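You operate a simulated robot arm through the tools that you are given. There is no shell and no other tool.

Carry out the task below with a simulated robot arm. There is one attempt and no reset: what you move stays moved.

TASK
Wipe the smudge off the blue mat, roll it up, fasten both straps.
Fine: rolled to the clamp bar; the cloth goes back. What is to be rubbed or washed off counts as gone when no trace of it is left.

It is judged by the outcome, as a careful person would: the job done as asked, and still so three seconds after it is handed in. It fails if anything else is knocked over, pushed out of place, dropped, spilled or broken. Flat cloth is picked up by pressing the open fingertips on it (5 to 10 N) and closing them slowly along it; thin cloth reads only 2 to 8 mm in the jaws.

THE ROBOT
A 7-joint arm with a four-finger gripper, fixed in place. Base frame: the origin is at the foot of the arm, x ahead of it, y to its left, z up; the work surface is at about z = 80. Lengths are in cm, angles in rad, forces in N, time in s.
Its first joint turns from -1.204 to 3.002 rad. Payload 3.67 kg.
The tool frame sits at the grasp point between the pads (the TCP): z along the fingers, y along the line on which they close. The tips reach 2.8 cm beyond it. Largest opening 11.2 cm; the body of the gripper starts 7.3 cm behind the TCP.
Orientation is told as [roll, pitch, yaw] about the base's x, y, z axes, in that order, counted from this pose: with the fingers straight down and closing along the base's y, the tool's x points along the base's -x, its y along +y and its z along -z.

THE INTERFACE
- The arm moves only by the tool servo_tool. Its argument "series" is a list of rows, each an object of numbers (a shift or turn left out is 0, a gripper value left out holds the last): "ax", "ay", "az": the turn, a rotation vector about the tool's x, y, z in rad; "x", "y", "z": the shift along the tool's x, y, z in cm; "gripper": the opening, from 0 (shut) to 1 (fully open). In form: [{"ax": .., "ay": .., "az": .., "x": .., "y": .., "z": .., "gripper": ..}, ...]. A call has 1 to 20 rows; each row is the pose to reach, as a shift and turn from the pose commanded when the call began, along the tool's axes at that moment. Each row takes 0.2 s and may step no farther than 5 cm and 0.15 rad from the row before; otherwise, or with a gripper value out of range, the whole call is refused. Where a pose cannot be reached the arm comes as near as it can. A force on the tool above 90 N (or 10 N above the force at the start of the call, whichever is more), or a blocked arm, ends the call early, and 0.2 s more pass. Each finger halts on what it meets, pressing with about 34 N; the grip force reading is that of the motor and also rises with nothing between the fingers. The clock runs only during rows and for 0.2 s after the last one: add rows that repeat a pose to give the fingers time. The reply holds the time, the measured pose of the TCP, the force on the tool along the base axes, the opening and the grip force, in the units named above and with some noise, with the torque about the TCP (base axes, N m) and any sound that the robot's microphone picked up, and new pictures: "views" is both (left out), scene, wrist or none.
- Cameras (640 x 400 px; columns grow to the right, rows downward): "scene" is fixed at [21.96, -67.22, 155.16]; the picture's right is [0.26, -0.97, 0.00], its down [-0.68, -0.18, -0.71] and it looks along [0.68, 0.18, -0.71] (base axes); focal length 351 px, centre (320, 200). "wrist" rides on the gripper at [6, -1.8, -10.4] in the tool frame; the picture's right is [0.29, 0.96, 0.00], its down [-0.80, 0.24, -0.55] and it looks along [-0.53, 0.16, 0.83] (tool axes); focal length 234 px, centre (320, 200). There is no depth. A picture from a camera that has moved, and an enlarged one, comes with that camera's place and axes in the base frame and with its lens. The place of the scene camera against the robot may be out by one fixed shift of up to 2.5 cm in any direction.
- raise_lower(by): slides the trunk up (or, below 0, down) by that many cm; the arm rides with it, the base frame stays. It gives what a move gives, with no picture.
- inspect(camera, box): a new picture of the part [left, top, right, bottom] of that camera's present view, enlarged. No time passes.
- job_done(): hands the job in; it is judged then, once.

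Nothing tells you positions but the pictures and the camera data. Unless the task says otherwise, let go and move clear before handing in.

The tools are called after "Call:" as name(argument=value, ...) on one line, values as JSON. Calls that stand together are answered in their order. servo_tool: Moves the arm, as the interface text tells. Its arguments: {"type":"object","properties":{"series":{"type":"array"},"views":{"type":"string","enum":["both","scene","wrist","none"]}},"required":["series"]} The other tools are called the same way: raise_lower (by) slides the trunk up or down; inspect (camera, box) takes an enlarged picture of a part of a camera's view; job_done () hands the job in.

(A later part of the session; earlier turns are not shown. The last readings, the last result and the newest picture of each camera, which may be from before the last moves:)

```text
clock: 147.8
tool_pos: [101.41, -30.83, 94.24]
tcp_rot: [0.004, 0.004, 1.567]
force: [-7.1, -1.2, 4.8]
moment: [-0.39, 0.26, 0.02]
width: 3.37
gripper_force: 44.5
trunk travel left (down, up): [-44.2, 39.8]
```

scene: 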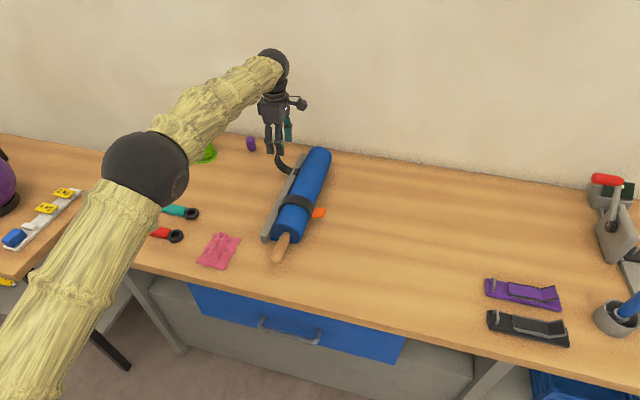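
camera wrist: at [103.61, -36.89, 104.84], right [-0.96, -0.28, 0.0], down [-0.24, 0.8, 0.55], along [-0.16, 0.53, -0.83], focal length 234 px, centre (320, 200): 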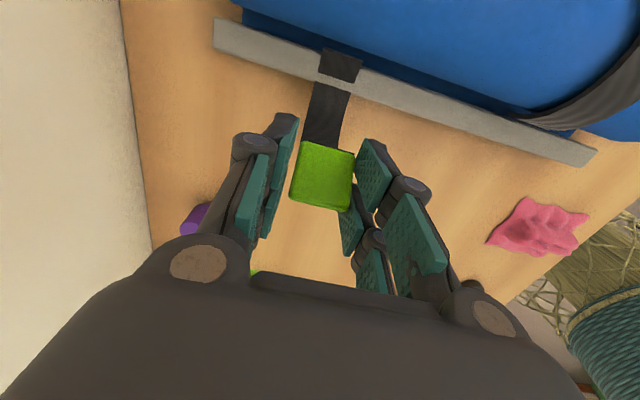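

The grip is good. I'm swinging the green strap along the same arc, tilting the tool slightly with it.

Call:
servo_tool(series=[{"x": 0.5, "z": -0.2, "ay": -0.04}, {"x": 1.0, "z": -0.38, "ay": -0.075}, {"x": 1.9, "z": -0.68, "ay": -0.15}, {"x": 2.85, "z": -0.92, "ay": -0.225}, {"x": 3.8, "z": -1.1, "ay": -0.3}, {"x": 3.8, "z": -1.1, "ay": -0.3}], views="wrist")

```text
clock: 149.2
tool_pos: [101.52, -34.72, 95.61]
tcp_rot: [0.0, -0.297, 1.566]
force: [-18.8, 12.7, 3.8]
moment: [1.49, 0.6, 0.17]
width: 3.34
gripper_force: 45.1
trunk travel left (down, up): [-44.2, 39.8]
camera wrist: at [103.39, -43.43, 103.94], right [-0.96, -0.27, -0.08], down [-0.24, 0.6, 0.76], along [-0.16, 0.75, -0.64], focal length 234 px, centre (320, 200)
```

wrist: 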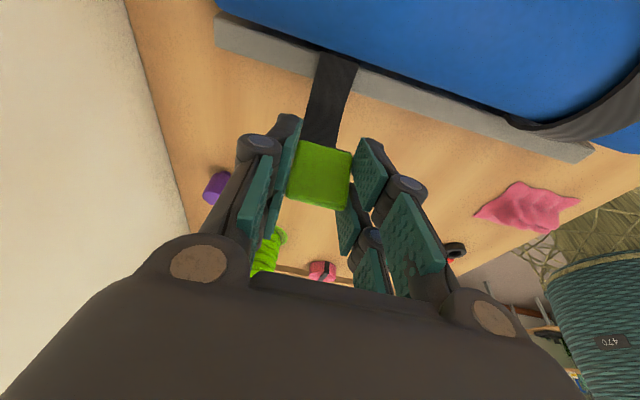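

Call:
servo_tool(series=[{"x": 1.05, "z": -0.5}, {"x": 2.16, "z": -0.95}, {"x": 3.3, "z": -1.2}, {"x": 4.53, "z": -1.39}, {"x": 5.7, "z": -1.32}, {"x": 6.9, "z": -1.2}, {"x": 6.9, "z": -1.2}], views="wrist")

```text
clock: 150.8
tool_pos: [101.49, -41.44, 94.54]
tcp_rot: [0.0, -0.296, 1.568]
force: [-20.3, 14.4, 2.1]
moment: [1.73, 0.47, 0.0]
width: 3.36
gripper_force: 45.4
trunk travel left (down, up): [-44.2, 39.8]
camera wrist: at [103.42, -50.27, 102.98], right [-0.96, -0.27, -0.08], down [-0.24, 0.6, 0.76], along [-0.16, 0.75, -0.64], focal length 234 px, centre (320, 200)
```

wrist: 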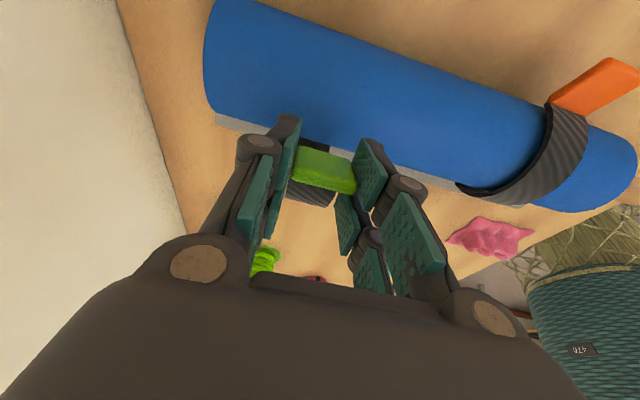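

The tab pivots in the grip as intended, with moderate force. I'm continuing down behind the roll.

Call:
servo_tool(series=[{"x": 1.2, "z": 0.3}, {"x": 2.46, "z": 0.7}, {"x": 3.55, "z": 1.2}, {"x": 4.65, "z": 1.7}, {"x": 5.6, "z": 2.4}, {"x": 6.5, "z": 3.1}, {"x": 6.5, "z": 3.1}], views="both")

```text
clock: 152.4
tool_pos: [101.51, -46.67, 89.61]
tcp_rot: [-0.001, -0.296, 1.569]
force: [-9.7, 24.8, 1.1]
moment: [1.71, 0.05, 0.14]
width: 3.34
gripper_force: 44.7
trunk travel left (down, up): [-44.2, 39.8]
camera wrist: at [103.41, -55.41, 98.05], right [-0.96, -0.27, -0.08], down [-0.24, 0.6, 0.76], along [-0.16, 0.75, -0.64], focal length 234 px, centre (320, 200)
```

scene: 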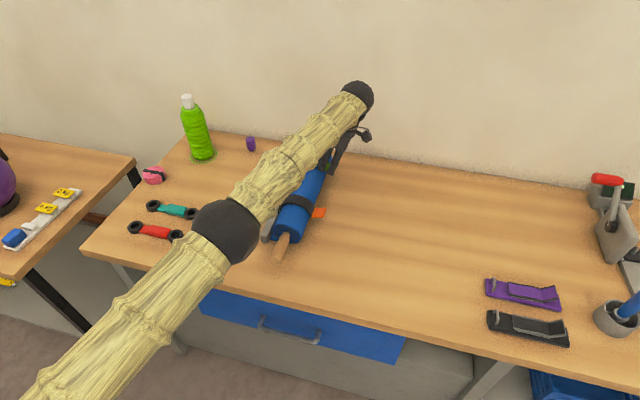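
wrist: 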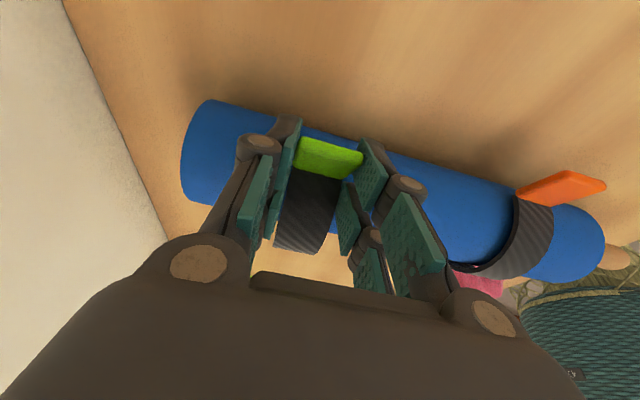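

The green strap is nearly down. For the last part I'm straightening the tool so the fingertips clear the roll.

Call:
servo_tool(series=[{"x": 0.18, "z": 0.6, "ay": 0.06}, {"x": 0.37, "z": 1.2, "ay": 0.12}, {"x": 0.7, "z": 1.75, "ay": 0.18}, {"x": 0.96, "z": 2.27, "ay": 0.24}, {"x": 1.3, "z": 2.8, "ay": 0.296}, {"x": 1.3, "z": 2.8, "ay": 0.296}], views="both")

```text
clock: 153.8
tool_pos: [101.57, -47.67, 86.9]
tcp_rot: [-0.004, 0.003, 1.566]
force: [18.3, -21.3, 32.6]
moment: [0.7, -0.52, 0.01]
width: 3.37
gripper_force: 44.6
trunk travel left (down, up): [-44.2, 39.8]
camera wrist: at [103.34, -53.56, 97.54], right [-0.96, -0.28, 0.0], down [-0.24, 0.8, 0.55], along [-0.15, 0.53, -0.83], focal length 234 px, centre (320, 200)
```

scene: 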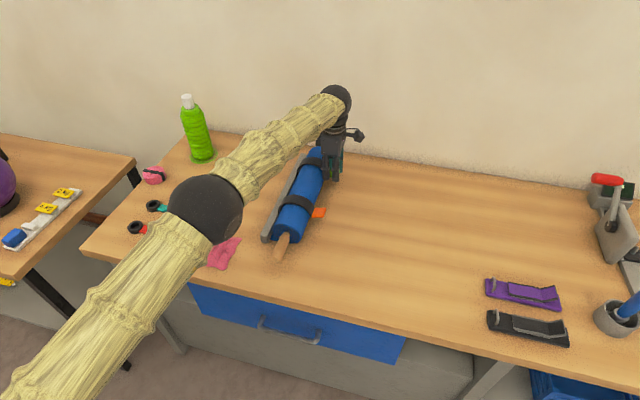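
wrist: 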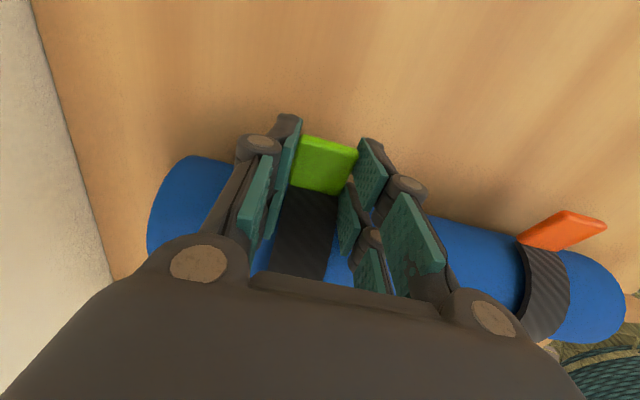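

The strap has met the roll (contact about 40 N). I'm pressing down a touch more, then releasing and backing away upward.

Call:
servo_tool(series=[{"z": 0.2}, {"z": 0.35}, {"z": 0.35}], views="none")

```text
clock: 154.6
tool_pos: [101.54, -47.61, 86.86]
tcp_rot: [-0.008, 0.002, 1.565]
force: [21.2, -33.5, 46.6]
moment: [-0.01, -0.51, 0.15]
width: 3.37
gripper_force: 45.3
trunk travel left (down, up): [-44.2, 39.8]
```

Call:
servo_tool(series=[{"z": -0.2}, {"z": -0.2, "gripper": 0.35}, {"z": -0.2, "gripper": 0.42}, {"z": -0.2, "gripper": 0.5}, {"z": -0.2, "gripper": 0.5}, {"z": -2}, {"z": -5}, {"z": -8, "x": 2}, {"z": -10, "x": 4}, {"z": -10, "x": 4}], views="both")

Call:
inspect(camera="wrist", box=[140, 60, 640, 360])

Call:
inspect(camera="scene", box=[250, 130, 350, 270])

```text
clock: 156.8
tool_pos: [101.02, -51.51, 95.91]
tcp_rot: [0.004, -0.001, 1.566]
force: [0.1, -0.7, 0.2]
moment: [0.04, 0.02, 0.0]
width: 5.6
gripper_force: 0.1
out of reach, approached as far as the arm can: row 9, 10
trunk travel left (down, up): [-44.2, 39.8]
camera wrist: at [103.01, -57.41, 106.49], right [-0.96, -0.28, 0.0], down [-0.23, 0.8, 0.56], along [-0.16, 0.53, -0.83], focal length 234 px, centre (320, 200)
```

scene: 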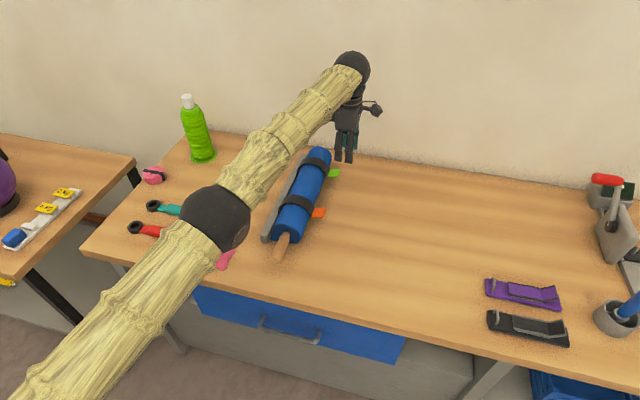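
wrist: 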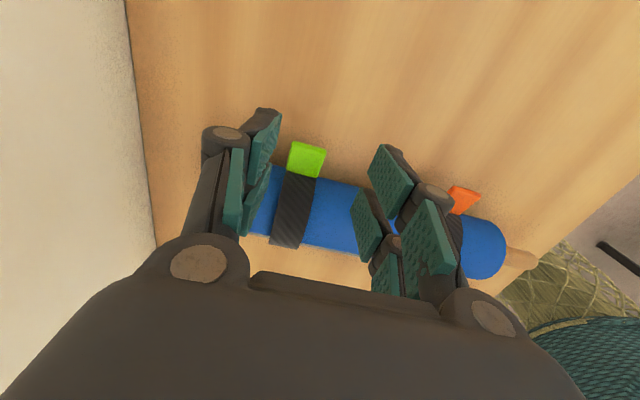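

```text
1.28 times, centred on (390, 210) of wrist
camera zoom: at [103.01, -57.41, 106.49], right [-0.96, -0.28, 0.0], down [-0.23, 0.8, 0.56], along [-0.16, 0.53, -0.83], focal length 300 px, centre (230, 187)
```

zoom: 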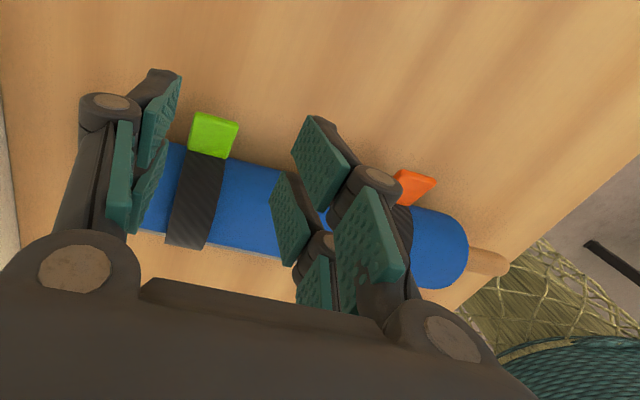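

```text
2.86 times, centred on (300, 200) of scene
camera zoom: at [21.96, -67.22, 155.16], right [0.26, -0.97, 0.0], down [-0.68, -0.18, -0.71], along [0.68, 0.18, -0.71], focal length 1002 px, centre (377, 200)
```

zoom: 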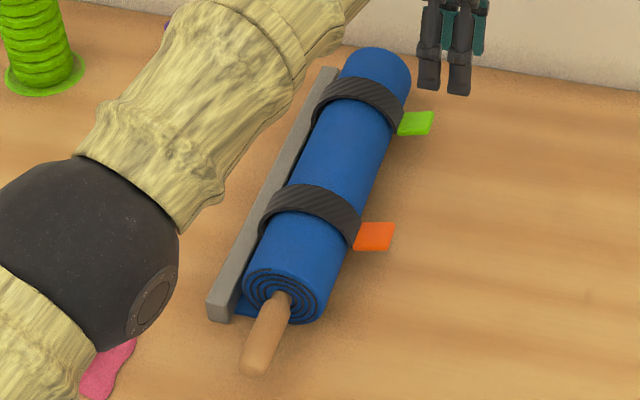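

Both straps now wrap the roll in the same way. The arm is at its reach limit again, so I'm freeing it by sliding away from the roll, then down and inward over clear table.

Call:
servo_tool(series=[{"x": 1.5, "y": 0.5}, {"x": 3, "y": 1}, {"x": 3.5, "y": 1.5, "z": 1.5}, {"x": 3.5, "y": 2.5, "z": 3}, {"x": 3.5, "y": 4, "z": 4.5}, {"x": 3.5, "y": 6, "z": 5.5}, {"x": 3.5, "y": 8, "z": 5.5}, {"x": 3.5, "y": 10, "z": 5.5}, {"x": 3.5, "y": 12, "z": 5.5}, {"x": 3.5, "y": 12, "z": 5.5}], views="both")

```text
clock: 159.0
tool_pos: [89.12, -54.53, 90.62]
tcp_rot: [0.001, -0.002, 1.566]
force: [0.4, -0.5, -0.8]
moment: [-0.01, 0.0, 0.0]
width: 5.62
gripper_force: 0.0
trunk travel left (down, up): [-44.2, 39.8]
camera wrist: at [90.96, -60.65, 101.17], right [-0.96, -0.28, 0.0], down [-0.24, 0.8, 0.56], along [-0.16, 0.53, -0.83], focal length 234 px, centre (320, 200)
```

scene: 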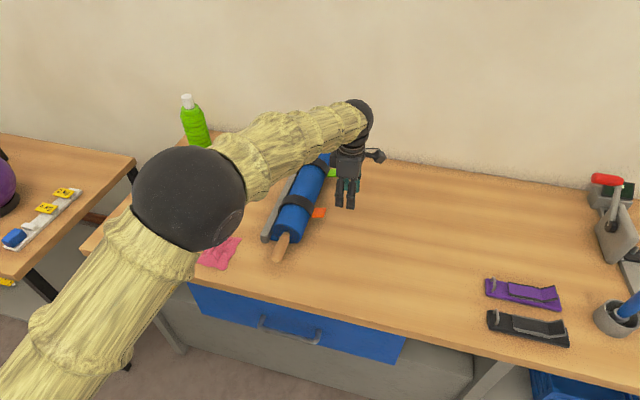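
wrist: 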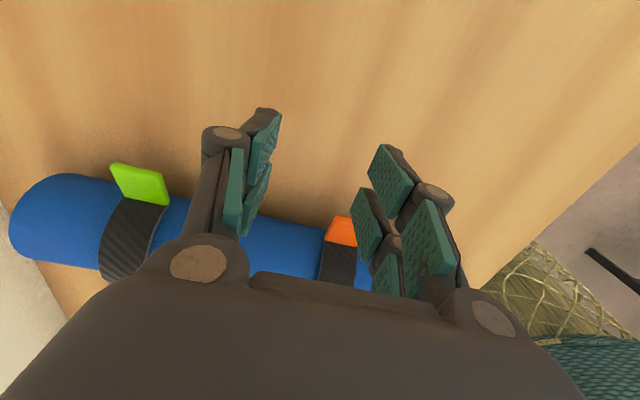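

The arm is free again. From this view both tabs sit at the same height and position (y≈-50, z≈86). I'll check that the orange one is really fastened by holding its tab and lifting very slightly while watching the force.

Call:
servo_tool(series=[{"z": -2}, {"z": -3, "x": -1.5, "y": 1.5}, {"z": -3, "x": -3, "y": 3}, {"z": -3, "x": -4.5, "y": 4.4}, {"z": -3, "x": -6.2, "y": 4.5}, {"z": -1, "x": -6.2, "y": 4.5}, {"z": 1, "x": -6.2, "y": 4.5}, {"z": 2.6, "x": -6.2, "y": 4.5}, {"z": 3.4, "x": -6.2, "y": 4.5}, {"z": 3.4, "x": -6.2, "y": 4.5}], views="wrist")

```text
clock: 161.2
tool_pos: [84.6, -48.41, 87.27]
tcp_rot: [-0.001, -0.002, 1.568]
force: [-0.3, 0.0, -0.2]
moment: [-0.01, -0.02, 0.02]
width: 5.62
gripper_force: 0.0
trunk travel left (down, up): [-44.2, 39.8]
camera wrist: at [86.41, -54.46, 97.82], right [-0.96, -0.28, 0.0], down [-0.24, 0.8, 0.56], along [-0.16, 0.53, -0.83], focal length 234 px, centre (320, 200)
```

wrist: 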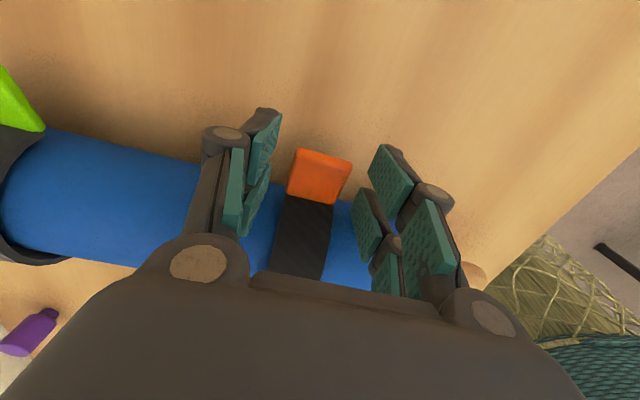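

Call:
servo_tool(series=[{"gripper": 0.42}, {"gripper": 0.35}, {"gripper": 0.28}, {"gripper": 0.2}, {"gripper": 0.2}], views="none")

Call:
servo_tool(series=[{"z": -0.15}, {"z": -0.3}, {"z": -0.3}], views="none")

```text
clock: 162.4
tool_pos: [84.46, -48.49, 87.32]
tcp_rot: [0.002, -0.001, 1.567]
force: [0.7, -0.7, -0.4]
moment: [0.0, -0.05, 0.28]
width: 3.35
gripper_force: 45.4
trunk travel left (down, up): [-44.2, 39.8]
```

```text
clock: 163.2
tool_pos: [84.57, -48.47, 87.24]
tcp_rot: [0.006, -0.001, 1.567]
force: [-4.1, 6.9, -16.0]
moment: [-1.51, 0.12, 0.26]
width: 3.38
gripper_force: 45.2
trunk travel left (down, up): [-44.2, 39.8]
```

Call:
servo_tool(series=[{"x": -0.1, "z": 0.05, "ay": 0.02}, {"x": -0.19, "z": -0.18, "ay": 0.04}, {"x": -0.19, "z": -0.18, "ay": 0.04}], views="none")

```text
clock: 164.0
tool_pos: [84.43, -48.32, 87.85]
tcp_rot: [0.001, 0.04, 1.567]
force: [-2.9, -1.2, 3.8]
moment: [0.5, 0.25, 0.22]
width: 3.34
gripper_force: 44.5
trunk travel left (down, up): [-44.2, 39.8]
```

With the tool turning along the hinge, the strap lifted freely, so it is resting on the roll but not actually locked. I'm swinging it closed again along its natural rotation and pressing, watching the force and listening.

Call:
servo_tool(series=[{"x": 0.1, "z": 0.25, "ay": -0.02}, {"x": 0.19, "z": 0.48, "ay": -0.04}, {"x": 0.29, "z": 0.72, "ay": -0.06}, {"x": 0.38, "z": 0.96, "ay": -0.08}, {"x": 0.38, "z": 0.96, "ay": -0.08}], views="wrist")

```text
clock: 165.2
tool_pos: [84.53, -48.63, 87.08]
tcp_rot: [-0.003, -0.041, 1.568]
force: [0.8, -1.9, 22.3]
moment: [-0.33, 0.3, 0.56]
width: 3.38
gripper_force: 44.5
trunk travel left (down, up): [-44.2, 39.8]
camera wrist: at [86.37, -54.98, 97.42], right [-0.96, -0.28, -0.01], down [-0.24, 0.78, 0.58], along [-0.16, 0.56, -0.81], focal length 234 px, centre (320, 200)
```

wrist: 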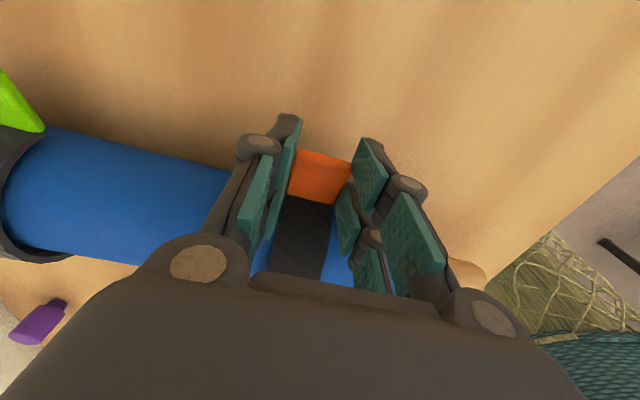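

Call:
servo_tool(series=[{"x": 0.1, "z": 0.25, "ay": -0.02}, {"x": 0.19, "z": 0.48, "ay": -0.04}, {"x": 0.19, "z": 0.48, "ay": -0.04}, {"x": 0.19, "z": 0.48, "ay": -0.04}, {"x": 0.19, "z": 0.48, "ay": -0.04}], views="none")

```text
clock: 166.4
tool_pos: [84.45, -48.69, 86.84]
tcp_rot: [-0.007, -0.079, 1.566]
force: [17.0, -3.4, 53.7]
moment: [0.98, -0.55, 0.17]
width: 3.37
gripper_force: 45.4
trunk travel left (down, up): [-44.2, 39.8]
```

Call:
servo_tool(series=[{"x": -0.19, "z": -0.48, "ay": 0.04}, {"x": -0.38, "z": -0.96, "ay": 0.08}, {"x": -0.52, "z": -1.32, "ay": 0.11}, {"x": -0.52, "z": -1.32, "ay": 0.11}], views="none")

```text
clock: 167.4
tool_pos: [84.49, -48.39, 87.3]
tcp_rot: [0.007, 0.029, 1.568]
force: [12.6, 11.2, -4.8]
moment: [-0.13, -1.0, -0.14]
width: 3.35
gripper_force: 45.5
trunk travel left (down, up): [-44.2, 39.8]
```

No latch is noticeable from pressing. I'm releasing the tab and going to look along the roll's near end, to check the gap to the bar and how the strap sits.

Call:
servo_tool(series=[{"x": 0.1, "z": 0.3, "ay": -0.03}, {"x": 0.1, "z": 0.3, "ay": -0.03, "gripper": 0.4}, {"x": 0.1, "z": 0.3, "ay": -0.03, "gripper": 0.5}, {"x": 0.1, "z": 0.3, "ay": -0.03, "gripper": 0.5}, {"z": -3, "ay": -0.03}, {"z": -6, "ay": -0.03}, {"z": -9, "ay": -0.03}, {"z": -10, "y": 2, "ay": -0.03}, {"z": -10, "y": 5, "ay": -0.03}, {"z": -10, "y": 8, "ay": -0.03}, {"z": -10, "y": 11, "ay": -0.03}, {"z": -10, "y": 14, "ay": -0.03}, {"z": -10, "y": 16, "ay": -0.03}, {"z": -10, "y": 16, "ay": -0.03}], views="none")

Call:
servo_tool(series=[{"az": 0.14}, {"az": 0.28}, {"az": 0.42}, {"az": 0.56}, {"az": 0.7}, {"az": 0.84}, {"az": 0.98}, {"az": 1.12}, {"az": 1.26}, {"az": 1.4}, {"az": 1.54}, {"az": 1.57, "z": 2}, {"az": 1.57, "z": 4}, {"az": 1.57, "z": 4}], views="both")

```text
clock: 170.4
tool_pos: [68.56, -48.15, 97.6]
tcp_rot: [0.002, -0.002, 1.564]
force: [0.6, 0.0, -0.9]
moment: [0.01, -0.02, -0.02]
width: 5.61
gripper_force: 0.0
trunk travel left (down, up): [-44.2, 39.8]
```

```text
clock: 173.4
tool_pos: [68.57, -48.13, 93.71]
tcp_rot: [-0.001, 0.002, -0.003]
force: [-0.1, 0.6, 0.1]
moment: [-0.02, -0.01, -0.01]
width: 5.6
gripper_force: 0.0
trunk travel left (down, up): [-44.2, 39.8]
camera wrist: at [62.67, -49.85, 104.23], right [-0.28, 0.96, 0.0], down [0.8, 0.24, 0.55], along [0.53, 0.16, -0.83], focal length 234 px, centre (320, 200)
```

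scene: 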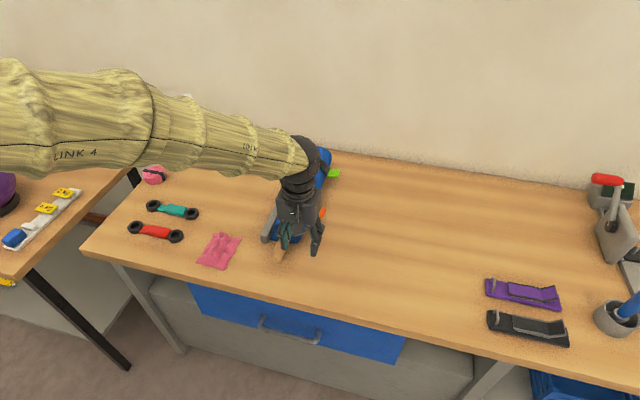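
wrist: 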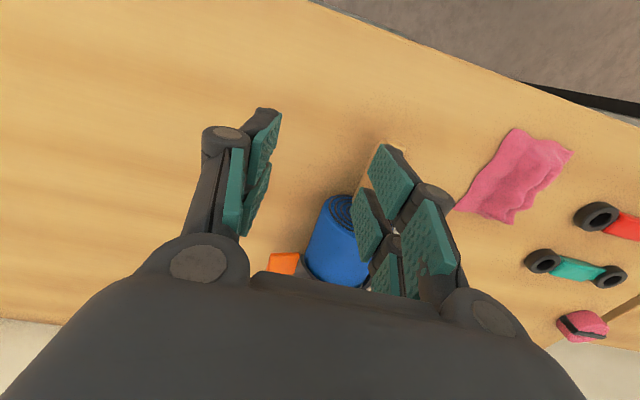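

Call:
servo_tool(series=[{"x": 3, "z": -1, "gripper": 1.0}, {"x": 6, "z": -1, "y": 1, "ay": -0.1}, {"x": 8, "z": -1, "y": 3, "ay": -0.2}, {"x": 9, "z": -1, "y": 5, "ay": -0.3}, {"x": 9, "z": -1, "y": 7, "ay": -0.4}, {"x": 9, "z": -1, "y": 7, "ay": -0.5}, {"x": 9, "z": -1, "y": 7, "ay": -0.5}], views="wrist")

Call:
inspect(camera="wrist", box=[230, 90, 430, 290])

```text
clock: 175.0
tool_pos: [59.55, -41.14, 94.61]
tcp_rot: [0.0, -0.5, -0.002]
force: [-0.1, 0.7, -0.1]
moment: [0.01, 0.01, 0.03]
width: 11.21
gripper_force: 0.0
trunk travel left (down, up): [-44.2, 39.8]
camera wrist: at [49.39, -42.83, 101.1], right [-0.25, 0.96, -0.14], down [0.44, 0.24, 0.87], along [0.86, 0.16, -0.48], focal length 234 px, centre (320, 200)
```

wrist: 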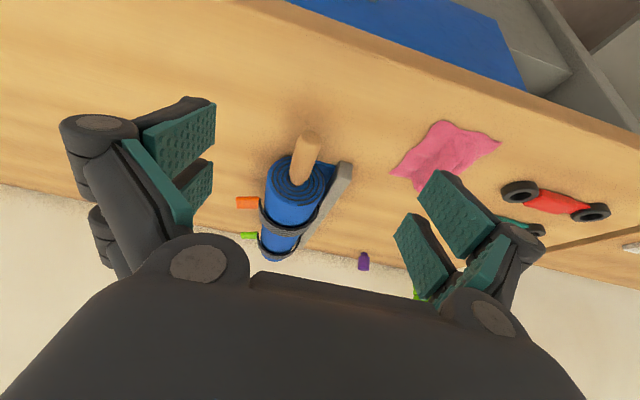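

```text
2.00 times, centred on (330, 190) of wrist
camera zoom: at [49.39, -42.83, 101.1], right [-0.25, 0.96, -0.14], down [0.44, 0.24, 0.87], along [0.86, 0.16, -0.48], focal length 468 px, centre (300, 220)
```

zoom: 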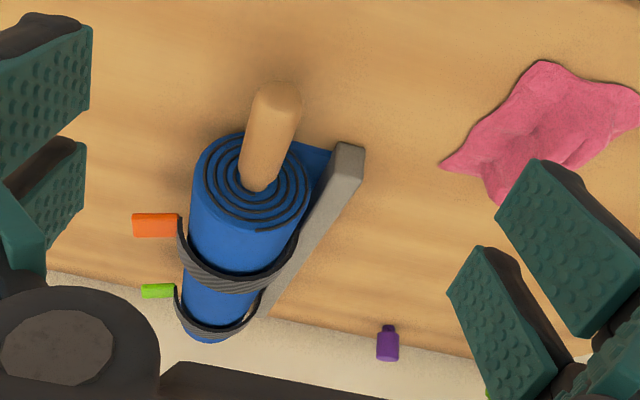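

Call:
inspect(camera="wrist", box=[225, 120, 365, 270])

Call:
inspect(camera="wrist", box=[230, 180, 330, 270])

```text
2.67 times, centred on (295, 195) of wrist
camera zoom: at [49.39, -42.83, 101.1], right [-0.25, 0.96, -0.14], down [0.44, 0.24, 0.87], along [0.86, 0.16, -0.48], focal length 624 px, centre (387, 213)
```

zoom: 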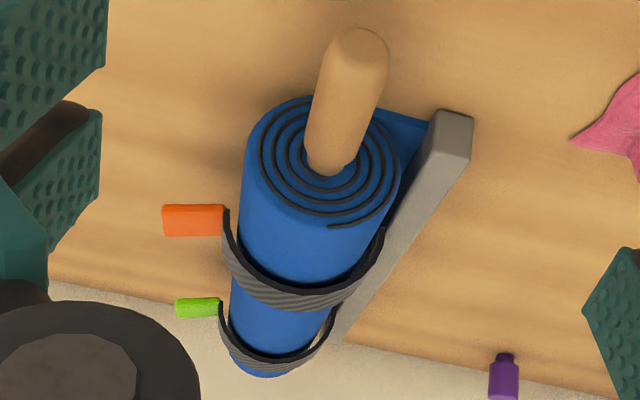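

```text
4.44 times, centred on (280, 225) of wrist
camera zoom: at [49.39, -42.83, 101.1], right [-0.25, 0.96, -0.14], down [0.44, 0.24, 0.87], along [0.86, 0.16, -0.48], focal length 1041 px, centre (498, 89)
```

zoom: 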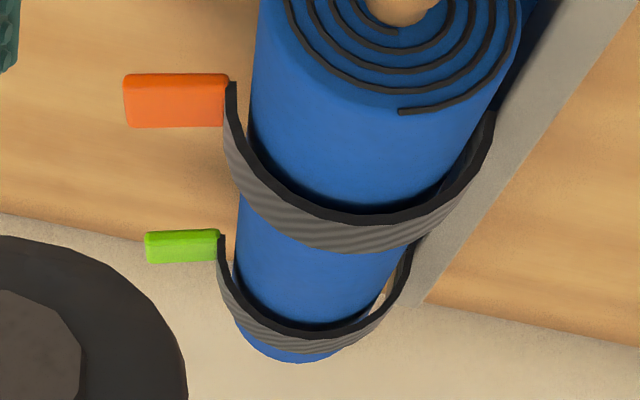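

From the end I can see that both straps arch over the roll, but the roll still stands about a centimetre short of the bar. I'll push it once more between the straps, harder, to see whether it can go fully home.

Call:
servo_tool(series=[{"ay": 0.1, "z": -2}, {"ay": 0.2, "z": -4}, {"ay": 0.3, "z": -6}, {"ay": 0.4, "z": -8}, {"ay": 0.5, "z": -9, "y": -2}, {"ay": 0.5, "z": -9, "y": -5}, {"ay": 0.5, "z": -9, "y": -9}, {"ay": 0.5, "z": -9, "y": -13}, {"ay": 0.5, "z": -9, "y": -17}, {"ay": 0.5, "z": -9, "y": -17}], views="none")

```text
clock: 177.2
tool_pos: [55.3, -57.94, 102.7]
tcp_rot: [-0.001, 0.002, -0.004]
force: [-0.3, 0.0, -0.3]
moment: [-0.02, 0.0, 0.02]
width: 11.18
gripper_force: 0.0
trunk travel left (down, up): [-44.2, 39.8]
```

Call:
servo_tool(series=[{"x": -3, "az": -0.13, "gripper": 0.55}, {"x": -6, "az": -0.26}, {"x": -9, "az": -0.39}, {"x": -12, "az": -0.52}, {"x": -15, "az": -0.65}, {"x": -18, "az": -0.78}, {"x": -21, "az": -0.91}, {"x": -24, "az": -1.04}, {"x": -27, "az": -1.17}, {"x": -30, "az": -1.3}, {"x": -33, "az": -1.43}, {"x": -36, "az": -1.56}, {"x": -37.5, "az": -1.57}, {"x": -37.5, "az": -1.57}], views="wrist")

```text
clock: 180.2
tool_pos: [92.74, -58.03, 102.54]
tcp_rot: [0.002, -0.003, 1.569]
force: [-0.3, 0.1, -0.4]
moment: [-0.04, -0.02, -0.02]
width: 6.17
gripper_force: 0.0
trunk travel left (down, up): [-44.2, 39.8]
camera wrist: at [94.71, -64.14, 113.14], right [-0.96, -0.28, 0.0], down [-0.24, 0.8, 0.56], along [-0.16, 0.53, -0.83], focal length 234 px, centre (320, 200)
```

wrist: 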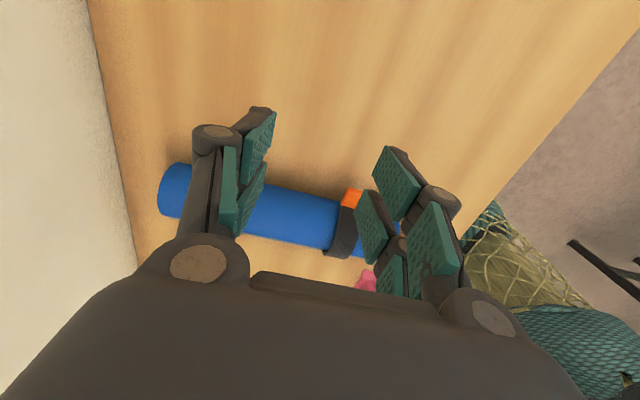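

Call:
servo_tool(series=[{"z": 4}, {"z": 8}, {"z": 12}, {"z": 15}, {"z": 17.5}, {"z": 17.5, "x": -2}, {"z": 17.5, "x": -4}, {"z": 17.5, "x": -6}, {"z": 17.5, "x": -8}, {"z": 17.5, "x": -9.5}, {"z": 17.5, "x": -9.5}], views="none")

```text
clock: 182.6
tool_pos: [92.68, -48.58, 85.04]
tcp_rot: [0.002, -0.002, 1.568]
force: [0.2, -0.5, 0.0]
moment: [-0.02, 0.0, -0.01]
width: 6.15
gripper_force: 0.1
trunk travel left (down, up): [-44.2, 39.8]
```

Call:
servo_tool(series=[{"x": -0.4}, {"x": -0.7}, {"x": -0.9}, {"x": -1.1}, {"x": -1.3}, {"x": -1.5}, {"x": -1.5}], views="none")

```text
clock: 184.2
tool_pos: [92.73, -47.63, 84.96]
tcp_rot: [-0.001, -0.001, 1.566]
force: [4.5, -32.4, 8.1]
moment: [-0.13, 0.41, 0.99]
width: 6.09
gripper_force: 0.0
trunk travel left (down, up): [-44.2, 39.8]
```

Call:
servo_tool(series=[{"x": -0.2}, {"x": -0.4}, {"x": -0.6}, {"x": -0.6}], views="both")

```text
clock: 185.2
tool_pos: [92.78, -47.54, 85.05]
tcp_rot: [-0.002, -0.008, 1.564]
force: [7.1, -50.9, 21.6]
moment: [0.0, 1.06, 1.51]
width: 6.1
gripper_force: 0.1
trunk travel left (down, up): [-44.2, 39.8]
camera wrist: at [94.58, -53.63, 95.53], right [-0.96, -0.28, 0.0], down [-0.24, 0.79, 0.56], along [-0.15, 0.54, -0.83], focal length 234 px, centre (320, 200)
```

scene: 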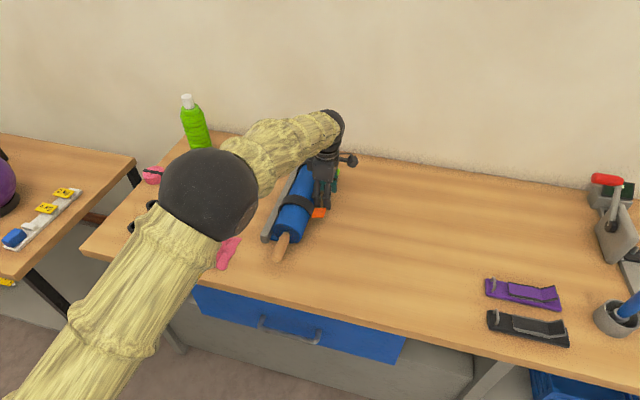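
wrist: 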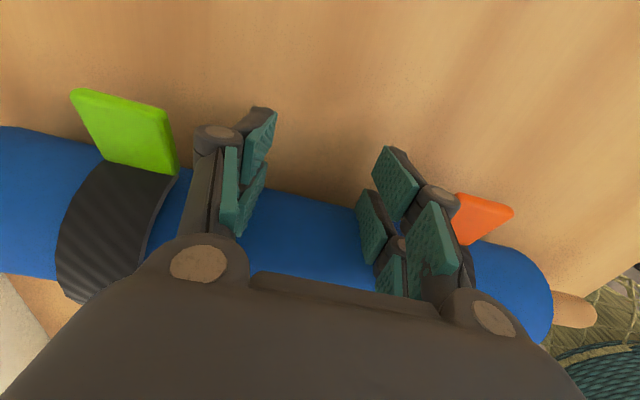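

The roll doesn't move at all with over 50 N, so it is at the end of its travel against the clamp. I'm backing off and pressing the green tab down firmly from above with closed fingers.

Call:
servo_tool(series=[{"x": 1}, {"x": 3}, {"x": 5}, {"x": 5, "z": -3}, {"x": 5, "z": -7}, {"x": 5, "z": -11, "gripper": 0.2}, {"x": 4, "z": -11, "y": -3, "gripper": 0.0}, {"x": 3, "z": -11, "y": -6}, {"x": 2, "z": -11, "y": -8.7}, {"x": 1.3, "z": -11, "y": -8.8}, {"x": 1.3, "z": -11, "y": -8.8}], views="wrist")

```text
clock: 187.6
tool_pos: [101.72, -47.71, 96.14]
tcp_rot: [0.002, -0.001, 1.569]
force: [-0.6, 1.1, -0.9]
moment: [-0.06, 0.03, 0.0]
width: 0.0
gripper_force: 33.6
trunk travel left (down, up): [-44.2, 39.8]
camera wrist: at [103.61, -53.69, 106.57], right [-0.96, -0.29, 0.0], down [-0.24, 0.8, 0.55], along [-0.16, 0.53, -0.83], focal length 234 px, centre (320, 200)
```

wrist: 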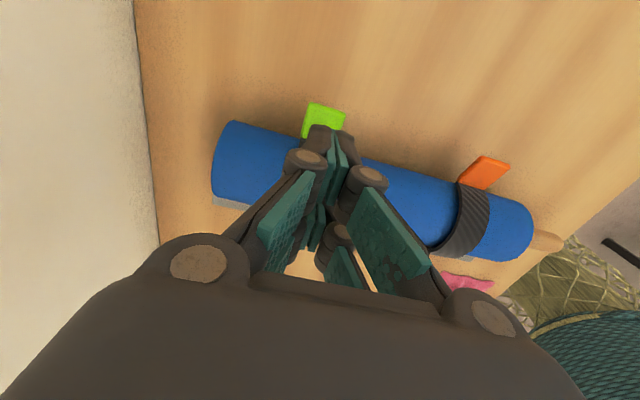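

Call:
servo_tool(series=[{"x": 0.8, "y": 0.2, "z": 2}, {"x": 0.8, "y": 0.2, "z": 4}, {"x": 0.8, "y": 0.2, "z": 5}, {"x": 0.8, "y": 0.2, "z": 5.5}, {"x": 0.8, "y": 0.2, "z": 6}, {"x": 0.8, "y": 0.2, "z": 6.3}, {"x": 0.8, "y": 0.2, "z": 6.5}, {"x": 0.8, "y": 0.2, "z": 6.5}], views="none")

```text
clock: 189.4
tool_pos: [101.33, -48.77, 89.51]
tcp_rot: [0.003, -0.001, 1.566]
force: [0.0, 0.4, 0.1]
moment: [0.01, -0.03, 0.02]
width: 0.01
gripper_force: 33.8
trunk travel left (down, up): [-44.2, 39.8]
```

Call:
servo_tool(series=[{"z": 0.25}, {"z": 0.5}, {"z": 0.75}, {"z": 0.95}, {"z": 0.95}], views="none")

```text
clock: 190.6
tool_pos: [101.32, -48.73, 88.51]
tcp_rot: [0.003, -0.002, 1.567]
force: [-0.4, 0.7, 0.4]
moment: [-0.01, 0.01, 0.02]
width: 0.0
gripper_force: 33.8
trunk travel left (down, up): [-44.2, 39.8]
```

Call:
servo_tool(series=[{"z": 0.25}, {"z": 0.5}, {"z": 0.7}, {"z": 0.7}], views="none")

```text
clock: 191.6
tool_pos: [101.33, -48.71, 88.27]
tcp_rot: [-0.005, 0.001, 1.564]
force: [14.2, -10.6, 29.4]
moment: [-0.51, -0.34, 0.07]
width: 0.61
gripper_force: 35.6
trunk travel left (down, up): [-44.2, 39.8]
```

Call:
servo_tool(series=[{"z": 0.2}, {"z": 0.4}, {"z": 0.4}, {"z": 0.4}, {"z": 0.4}, {"z": 0.4}], views="wrist")

```text
clock: 193.0
tool_pos: [101.18, -48.69, 88.25]
tcp_rot: [-0.006, 0.0, 1.565]
force: [17.7, -16.5, 48.9]
moment: [-0.84, -0.44, 0.13]
width: 0.57
gripper_force: 35.5
trunk travel left (down, up): [-44.2, 39.8]
camera wrist: at [103.03, -54.64, 98.82], right [-0.96, -0.28, -0.01], down [-0.24, 0.8, 0.55], along [-0.15, 0.53, -0.83], focal length 234 px, centre (320, 200)
```

wrist: 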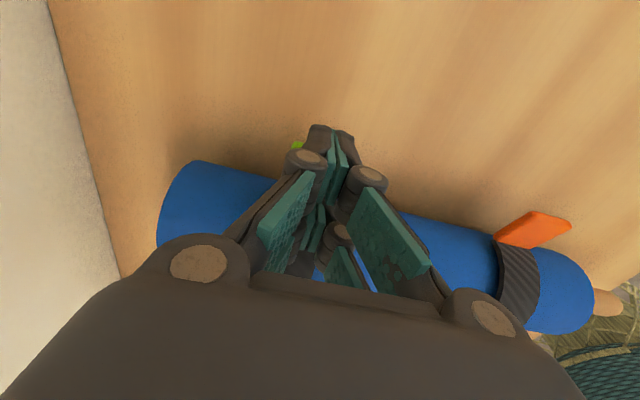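

The green tab is closed down to a hard stop. I still want to know whether the straps are really held, so I'll repeat the check on the orange tab: grip, press home, then try a small lift along its hinge arc.

Call:
servo_tool(series=[{"z": -2}, {"z": -5}, {"z": -8}, {"z": -9, "y": 3}, {"z": -9, "y": 6, "gripper": 0.3}, {"z": -9, "y": 9, "gripper": 0.5}, {"z": -9, "y": 12}, {"z": -9, "y": 15}, {"z": -9, "y": 16.6}, {"z": -9, "y": 16.7, "x": -0.3}, {"z": -9, "y": 16.7, "x": -0.3}], views="wrist")

```text
clock: 195.4
tool_pos: [84.65, -48.25, 96.51]
tcp_rot: [0.001, -0.004, 1.564]
force: [0.3, -0.7, 0.1]
moment: [0.01, -0.01, 0.01]
width: 5.62
gripper_force: 0.0
trunk travel left (down, up): [-44.2, 39.8]
camera wrist: at [86.54, -54.31, 107.06], right [-0.96, -0.28, 0.0], down [-0.24, 0.8, 0.56], along [-0.16, 0.53, -0.83], focal length 234 px, centre (320, 200)
```

wrist: 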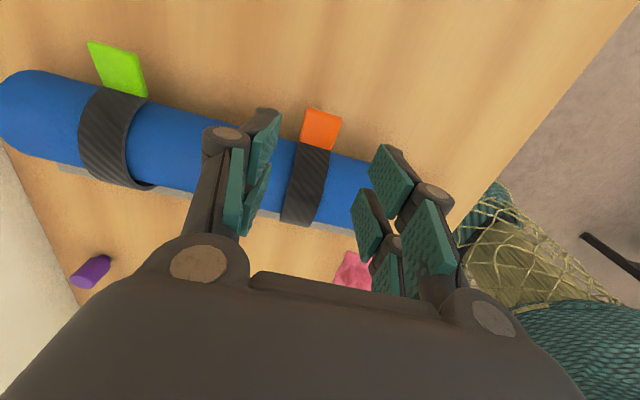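

Call:
servo_tool(series=[{"z": 3}, {"z": 6}, {"z": 8}, {"z": 9.2}, {"z": 9.2, "gripper": 0.4}, {"z": 9.2, "gripper": 0.3}, {"z": 9.2, "gripper": 0.2}, {"z": 9.2, "gripper": 0.2}, {"z": 9.2, "gripper": 0.2}], views="none")

```text
clock: 197.4
tool_pos: [84.59, -48.39, 87.4]
tcp_rot: [0.002, -0.001, 1.567]
force: [-18.2, 0.9, -2.4]
moment: [-0.24, 0.54, 0.4]
width: 3.35
gripper_force: 44.8
trunk travel left (down, up): [-44.2, 39.8]
```

Call:
servo_tool(series=[{"x": -0.15, "z": -0.36, "ay": 0.03}, {"x": -0.3, "z": -0.72, "ay": 0.06}, {"x": -0.45, "z": -1.08, "ay": 0.09}, {"x": -0.59, "z": -1.43, "ay": 0.12}, {"x": -0.59, "z": -1.43, "ay": 0.12}], views="wrist")

```text
clock: 198.6
tool_pos: [84.38, -47.84, 88.88]
tcp_rot: [0.001, 0.118, 1.567]
force: [-26.1, -4.8, -6.7]
moment: [-0.85, 0.72, 0.39]
width: 3.37
gripper_force: 45.4
trunk travel left (down, up): [-44.2, 39.8]
camera wrist: at [86.44, -52.48, 99.95], right [-0.96, -0.28, 0.04], down [-0.24, 0.86, 0.46], along [-0.16, 0.43, -0.89], focal length 234 px, centre (320, 200)
```

wrist: 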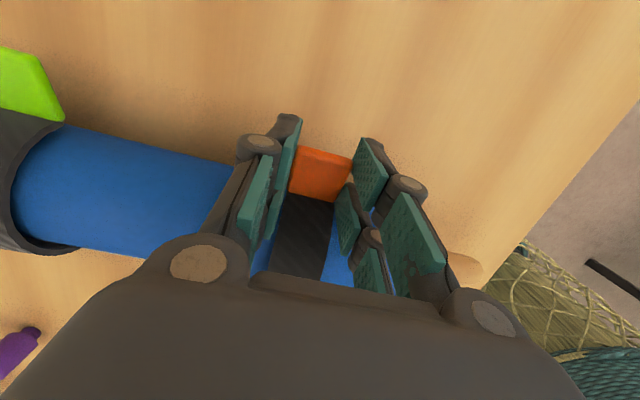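

The strap still lifts freely, so there is no latch that clicks. The straps are held simply by lying closed around the roll. I'm swinging the orange one fully closed again and pressing it home.

Call:
servo_tool(series=[{"x": 0.15, "z": 0.36, "ay": -0.03}, {"x": 0.3, "z": 0.72, "ay": -0.06}, {"x": 0.45, "z": 1.08, "ay": -0.09}, {"x": 0.6, "z": 1.5, "ay": -0.12}, {"x": 0.7, "z": 1.9, "ay": -0.14}, {"x": 0.7, "z": 1.9, "ay": -0.14}, {"x": 0.7, "z": 1.9, "ay": -0.14}], views="none")

```text
clock: 200.2
tool_pos: [84.48, -48.4, 87.32]
tcp_rot: [-0.002, -0.021, 1.57]
force: [-29.2, 18.9, 8.2]
moment: [0.34, 0.93, 0.88]
width: 3.36
gripper_force: 45.0
trunk travel left (down, up): [-44.2, 39.8]
```

Call:
servo_tool(series=[{"x": -0.1, "z": 0.2}, {"x": -0.2, "z": 0.4, "ay": -0.02}, {"x": -0.2, "z": 0.4, "ay": -0.02}, {"x": -0.2, "z": 0.4, "ay": -0.02}], views="none")

```text
clock: 201.2
tool_pos: [84.5, -48.54, 87.17]
tcp_rot: [-0.005, -0.038, 1.564]
force: [-7.8, -10.8, 45.0]
moment: [0.31, 0.24, 0.55]
width: 3.36
gripper_force: 45.1
trunk travel left (down, up): [-44.2, 39.8]
```

Call:
servo_tool(series=[{"gripper": 0.33}, {"gripper": 0.4}, {"gripper": 0.5}, {"gripper": 0.5}, {"z": -1.5}, {"z": -4}, {"z": -7}, {"z": -7, "gripper": 0.2}, {"z": -7, "gripper": 0.0}, {"z": -7, "gripper": 0.0}], views="wrist")

```text
clock: 203.4
tool_pos: [84.48, -48.85, 93.62]
tcp_rot: [0.001, -0.042, 1.568]
force: [0.1, -0.6, -0.2]
moment: [-0.01, 0.03, -0.01]
width: 0.0
gripper_force: 34.9
trunk travel left (down, up): [-44.2, 39.8]
camera wrist: at [86.53, -55.14, 103.82], right [-0.96, -0.28, -0.01], down [-0.24, 0.77, 0.59], along [-0.16, 0.56, -0.81], focal length 234 px, centre (320, 200)
```

wrist: 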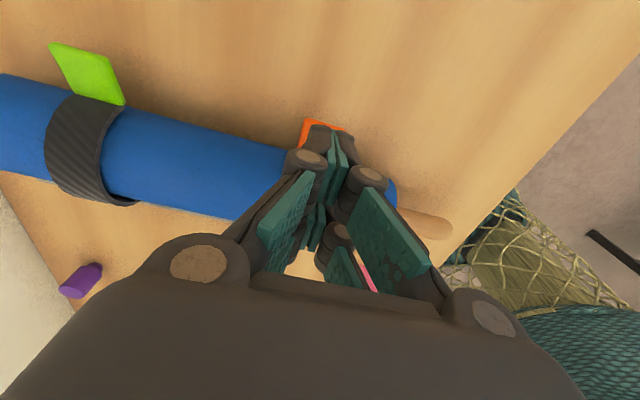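

Call:
servo_tool(series=[{"z": 2, "ay": 0.02}, {"z": 3.5, "ay": 0.04}, {"z": 4.5, "ay": 0.04}, {"z": 5.0, "ay": 0.04}, {"z": 5.3, "ay": 0.04}, {"z": 5.6, "ay": 0.04}, {"z": 5.8, "ay": 0.04}, {"z": 5.8, "ay": 0.04}], views="none")

```text
clock: 205.2
tool_pos: [84.54, -48.54, 88.34]
tcp_rot: [-0.006, 0.001, 1.565]
force: [14.6, -22.4, 47.5]
moment: [-0.28, -0.35, -0.09]
width: 0.58
gripper_force: 35.8
trunk travel left (down, up): [-44.2, 39.8]
```

Both tabs are now pressed down to the same hard stop. I'm lifting clear and moving away for a full check.

Call:
servo_tool(series=[{"z": -0.5}, {"z": -2}, {"z": -5}, {"z": -9}, {"z": -13}, {"z": -17}, {"z": -20, "x": 2, "y": 2}, {"z": -23, "x": 5, "y": 5}, {"z": -25, "x": 8, "y": 8}, {"z": -25, "x": 11, "y": 11}, {"z": -25, "x": 14, "y": 14}, {"z": -25, "x": 14, "y": 14}], views="both")

Call:
inspect(camera="scene", box=[240, 130, 360, 270])

Call:
inspect(camera="wrist", box=[100, 100, 420, 300])

```text
refused: row 8 steps farther than a row can; nothing moved
```

```text
2.86 times, centred on (300, 200) of scene
camera zoom: at [21.96, -67.22, 155.16], right [0.26, -0.97, 0.0], down [-0.68, -0.18, -0.71], along [0.68, 0.18, -0.71], focal length 1002 px, centre (377, 200)
```

zoom: 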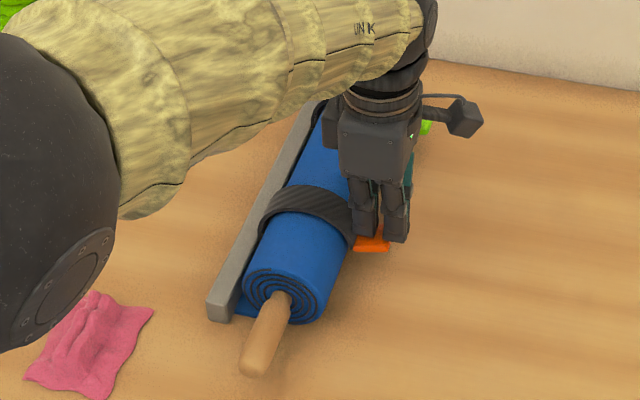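

```text
2.00 times, centred on (260, 200) of wrist
camera zoom: at [86.46, -54.51, 98.89], right [-0.96, -0.28, -0.01], down [-0.24, 0.8, 0.55], along [-0.15, 0.53, -0.83], focal length 468 px, centre (440, 200)
```

zoom: 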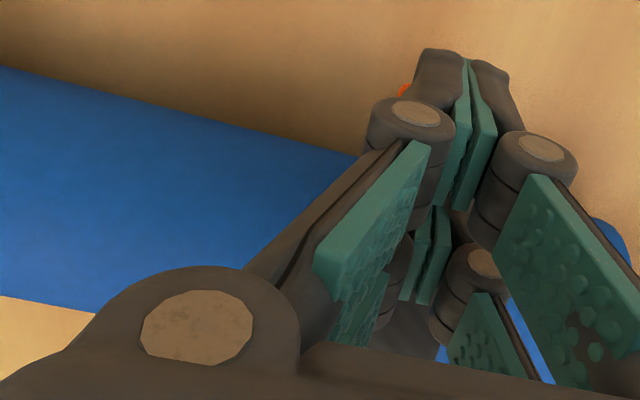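

I'm lifting off the tab and also pressing the straps where they lie on top of the roll, beginning with orange.

Call:
servo_tool(series=[{"z": -1}, {"z": -3}, {"z": -5, "x": -1}, {"z": -5, "x": -4}, {"z": -5, "x": -7}, {"z": -4, "x": -7}, {"z": -3, "x": -7}, {"z": -3, "x": -7}], views="wrist")

```text
clock: 207.0
tool_pos: [84.68, -41.54, 91.32]
tcp_rot: [-0.009, 0.001, 1.565]
force: [9.9, -17.6, 44.4]
moment: [-0.45, -0.2, -0.04]
width: 0.6
gripper_force: 35.5
trunk travel left (down, up): [-44.2, 39.8]
camera wrist: at [86.5, -47.51, 101.96], right [-0.96, -0.28, -0.01], down [-0.24, 0.8, 0.55], along [-0.15, 0.53, -0.83], focal length 234 px, centre (320, 200)
```

wrist: 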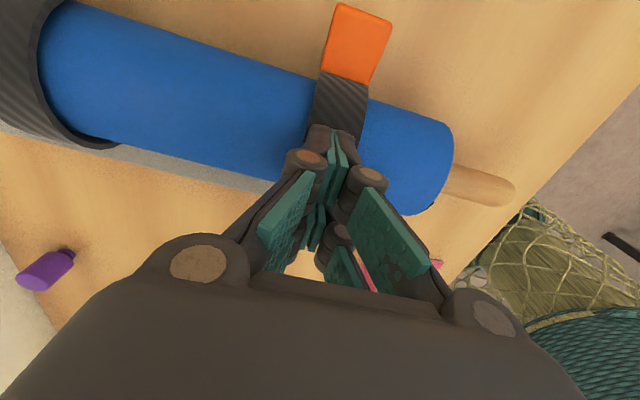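

Call:
servo_tool(series=[{"z": -1.5}, {"z": -5}, {"z": -6, "y": -4}, {"z": -6, "y": -8}, {"z": -6, "y": -12}, {"z": -6, "y": -16}, {"z": -6, "y": -16.9}, {"z": -3, "y": -16.9}, {"z": -1.5, "y": -16.9}, {"z": -0.5, "y": -16.9}, {"z": 0.1, "y": -16.9}, {"z": 0.1, "y": -16.9}, {"z": 0.1, "y": -16.9}], views="wrist")

```text
clock: 209.8
tool_pos: [101.51, -41.59, 91.35]
tcp_rot: [-0.009, 0.003, 1.566]
force: [28.3, -13.7, 49.8]
moment: [-0.34, -0.67, 0.02]
width: 0.6
gripper_force: 35.5
trunk travel left (down, up): [-44.2, 39.8]
camera wrist: at [103.3, -47.56, 101.96], right [-0.96, -0.28, -0.01], down [-0.24, 0.8, 0.55], along [-0.15, 0.53, -0.83], focal length 234 px, centre (320, 200)
```

wrist: 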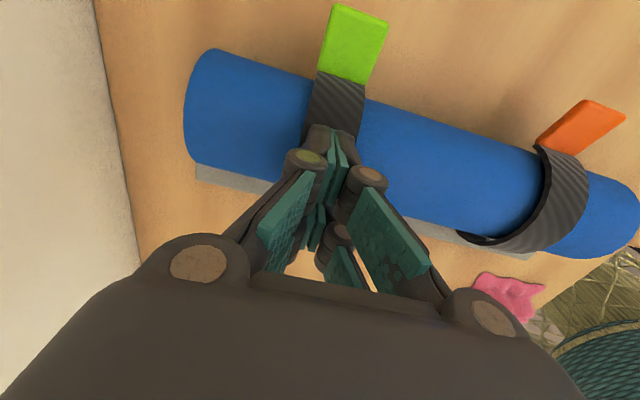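

Both straps are seated on top. One gentle check on the green tab: grip it and see whether it holds against a tiny lift.

Call:
servo_tool(series=[{"z": -1.5}, {"z": -5}, {"z": -6, "x": 3, "gripper": 0.3}, {"z": -6, "x": 6, "gripper": 0.5}, {"z": -6, "x": 6.8}, {"z": -3, "x": 6.8}, {"z": 0, "x": 6.8}, {"z": 3, "x": 6.8}, {"z": 4, "x": 6.8}, {"z": 4, "x": 6.8}], views="wrist")

```text
clock: 212.0
tool_pos: [101.4, -48.47, 86.67]
tcp_rot: [0.001, -0.002, 1.567]
force: [0.9, 0.1, -0.4]
moment: [-0.01, 0.02, 0.0]
width: 5.58
gripper_force: 0.1
trunk travel left (down, up): [-44.2, 39.8]
camera wrist: at [103.41, -54.37, 97.16], right [-0.96, -0.28, 0.0], down [-0.24, 0.8, 0.56], along [-0.16, 0.53, -0.83], focal length 234 px, centre (320, 200)
```

wrist: 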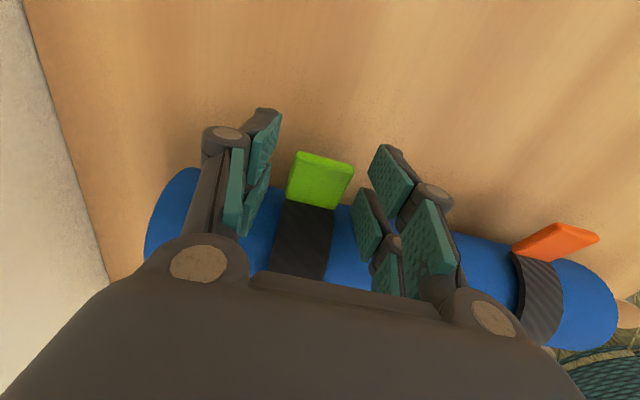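

Call:
servo_tool(series=[{"gripper": 0.4}, {"gripper": 0.3}, {"gripper": 0.2}, {"gripper": 0.2}, {"gripper": 0.2}], views="none")

Call:
servo_tool(series=[{"x": -0.07, "z": -0.18, "ay": 0.015}, {"x": -0.14, "z": -0.36, "ay": 0.03}, {"x": -0.24, "z": -0.6, "ay": 0.05}, {"x": -0.24, "z": -0.6, "ay": 0.05}], views="none")

```text
clock: 213.2
tool_pos: [101.41, -48.37, 86.7]
tcp_rot: [0.002, -0.002, 1.568]
force: [1.1, -1.3, -0.4]
moment: [-0.01, -0.01, 0.21]
width: 3.32
gripper_force: 45.1
trunk travel left (down, up): [-44.2, 39.8]
```

```text
clock: 214.2
tool_pos: [101.38, -48.22, 87.2]
tcp_rot: [0.002, 0.047, 1.565]
force: [0.1, -5.0, 2.0]
moment: [0.1, 0.12, 0.16]
width: 3.33
gripper_force: 44.5
trunk travel left (down, up): [-44.2, 39.8]
```

The green strap also moves freely, so neither strap has a separate latch. What matters is that they are closed and pressed onto the roll. I'm closing green fully again and pressing it home.

Call:
servo_tool(series=[{"x": 0.08, "z": 0.2, "ay": -0.015}, {"x": 0.16, "z": 0.4, "ay": -0.03}, {"x": 0.24, "z": 0.6, "ay": -0.05}, {"x": 0.28, "z": 0.9, "ay": -0.06}, {"x": 0.3, "z": 1.15, "ay": -0.07}, {"x": 0.3, "z": 1.15, "ay": -0.07}, {"x": 0.3, "z": 1.15, "ay": -0.07}], views="none")

```text
clock: 215.8
tool_pos: [101.42, -48.38, 86.44]
tcp_rot: [-0.006, -0.021, 1.568]
force: [15.0, -5.3, 27.5]
moment: [0.14, -0.24, 0.18]
width: 3.34
gripper_force: 45.0
trunk travel left (down, up): [-44.2, 39.8]
```

Call:
servo_tool(series=[{"z": 0.15}, {"z": 0.3}, {"z": 0.45}, {"z": 0.6}, {"z": 0.6}, {"z": 0.6}], views="none")

```text
clock: 217.2
tool_pos: [101.52, -48.41, 86.37]
tcp_rot: [-0.009, -0.019, 1.567]
force: [30.0, -13.8, 51.1]
moment: [0.58, -0.68, 0.2]
width: 3.31
gripper_force: 44.6
trunk travel left (down, up): [-44.2, 39.8]
```

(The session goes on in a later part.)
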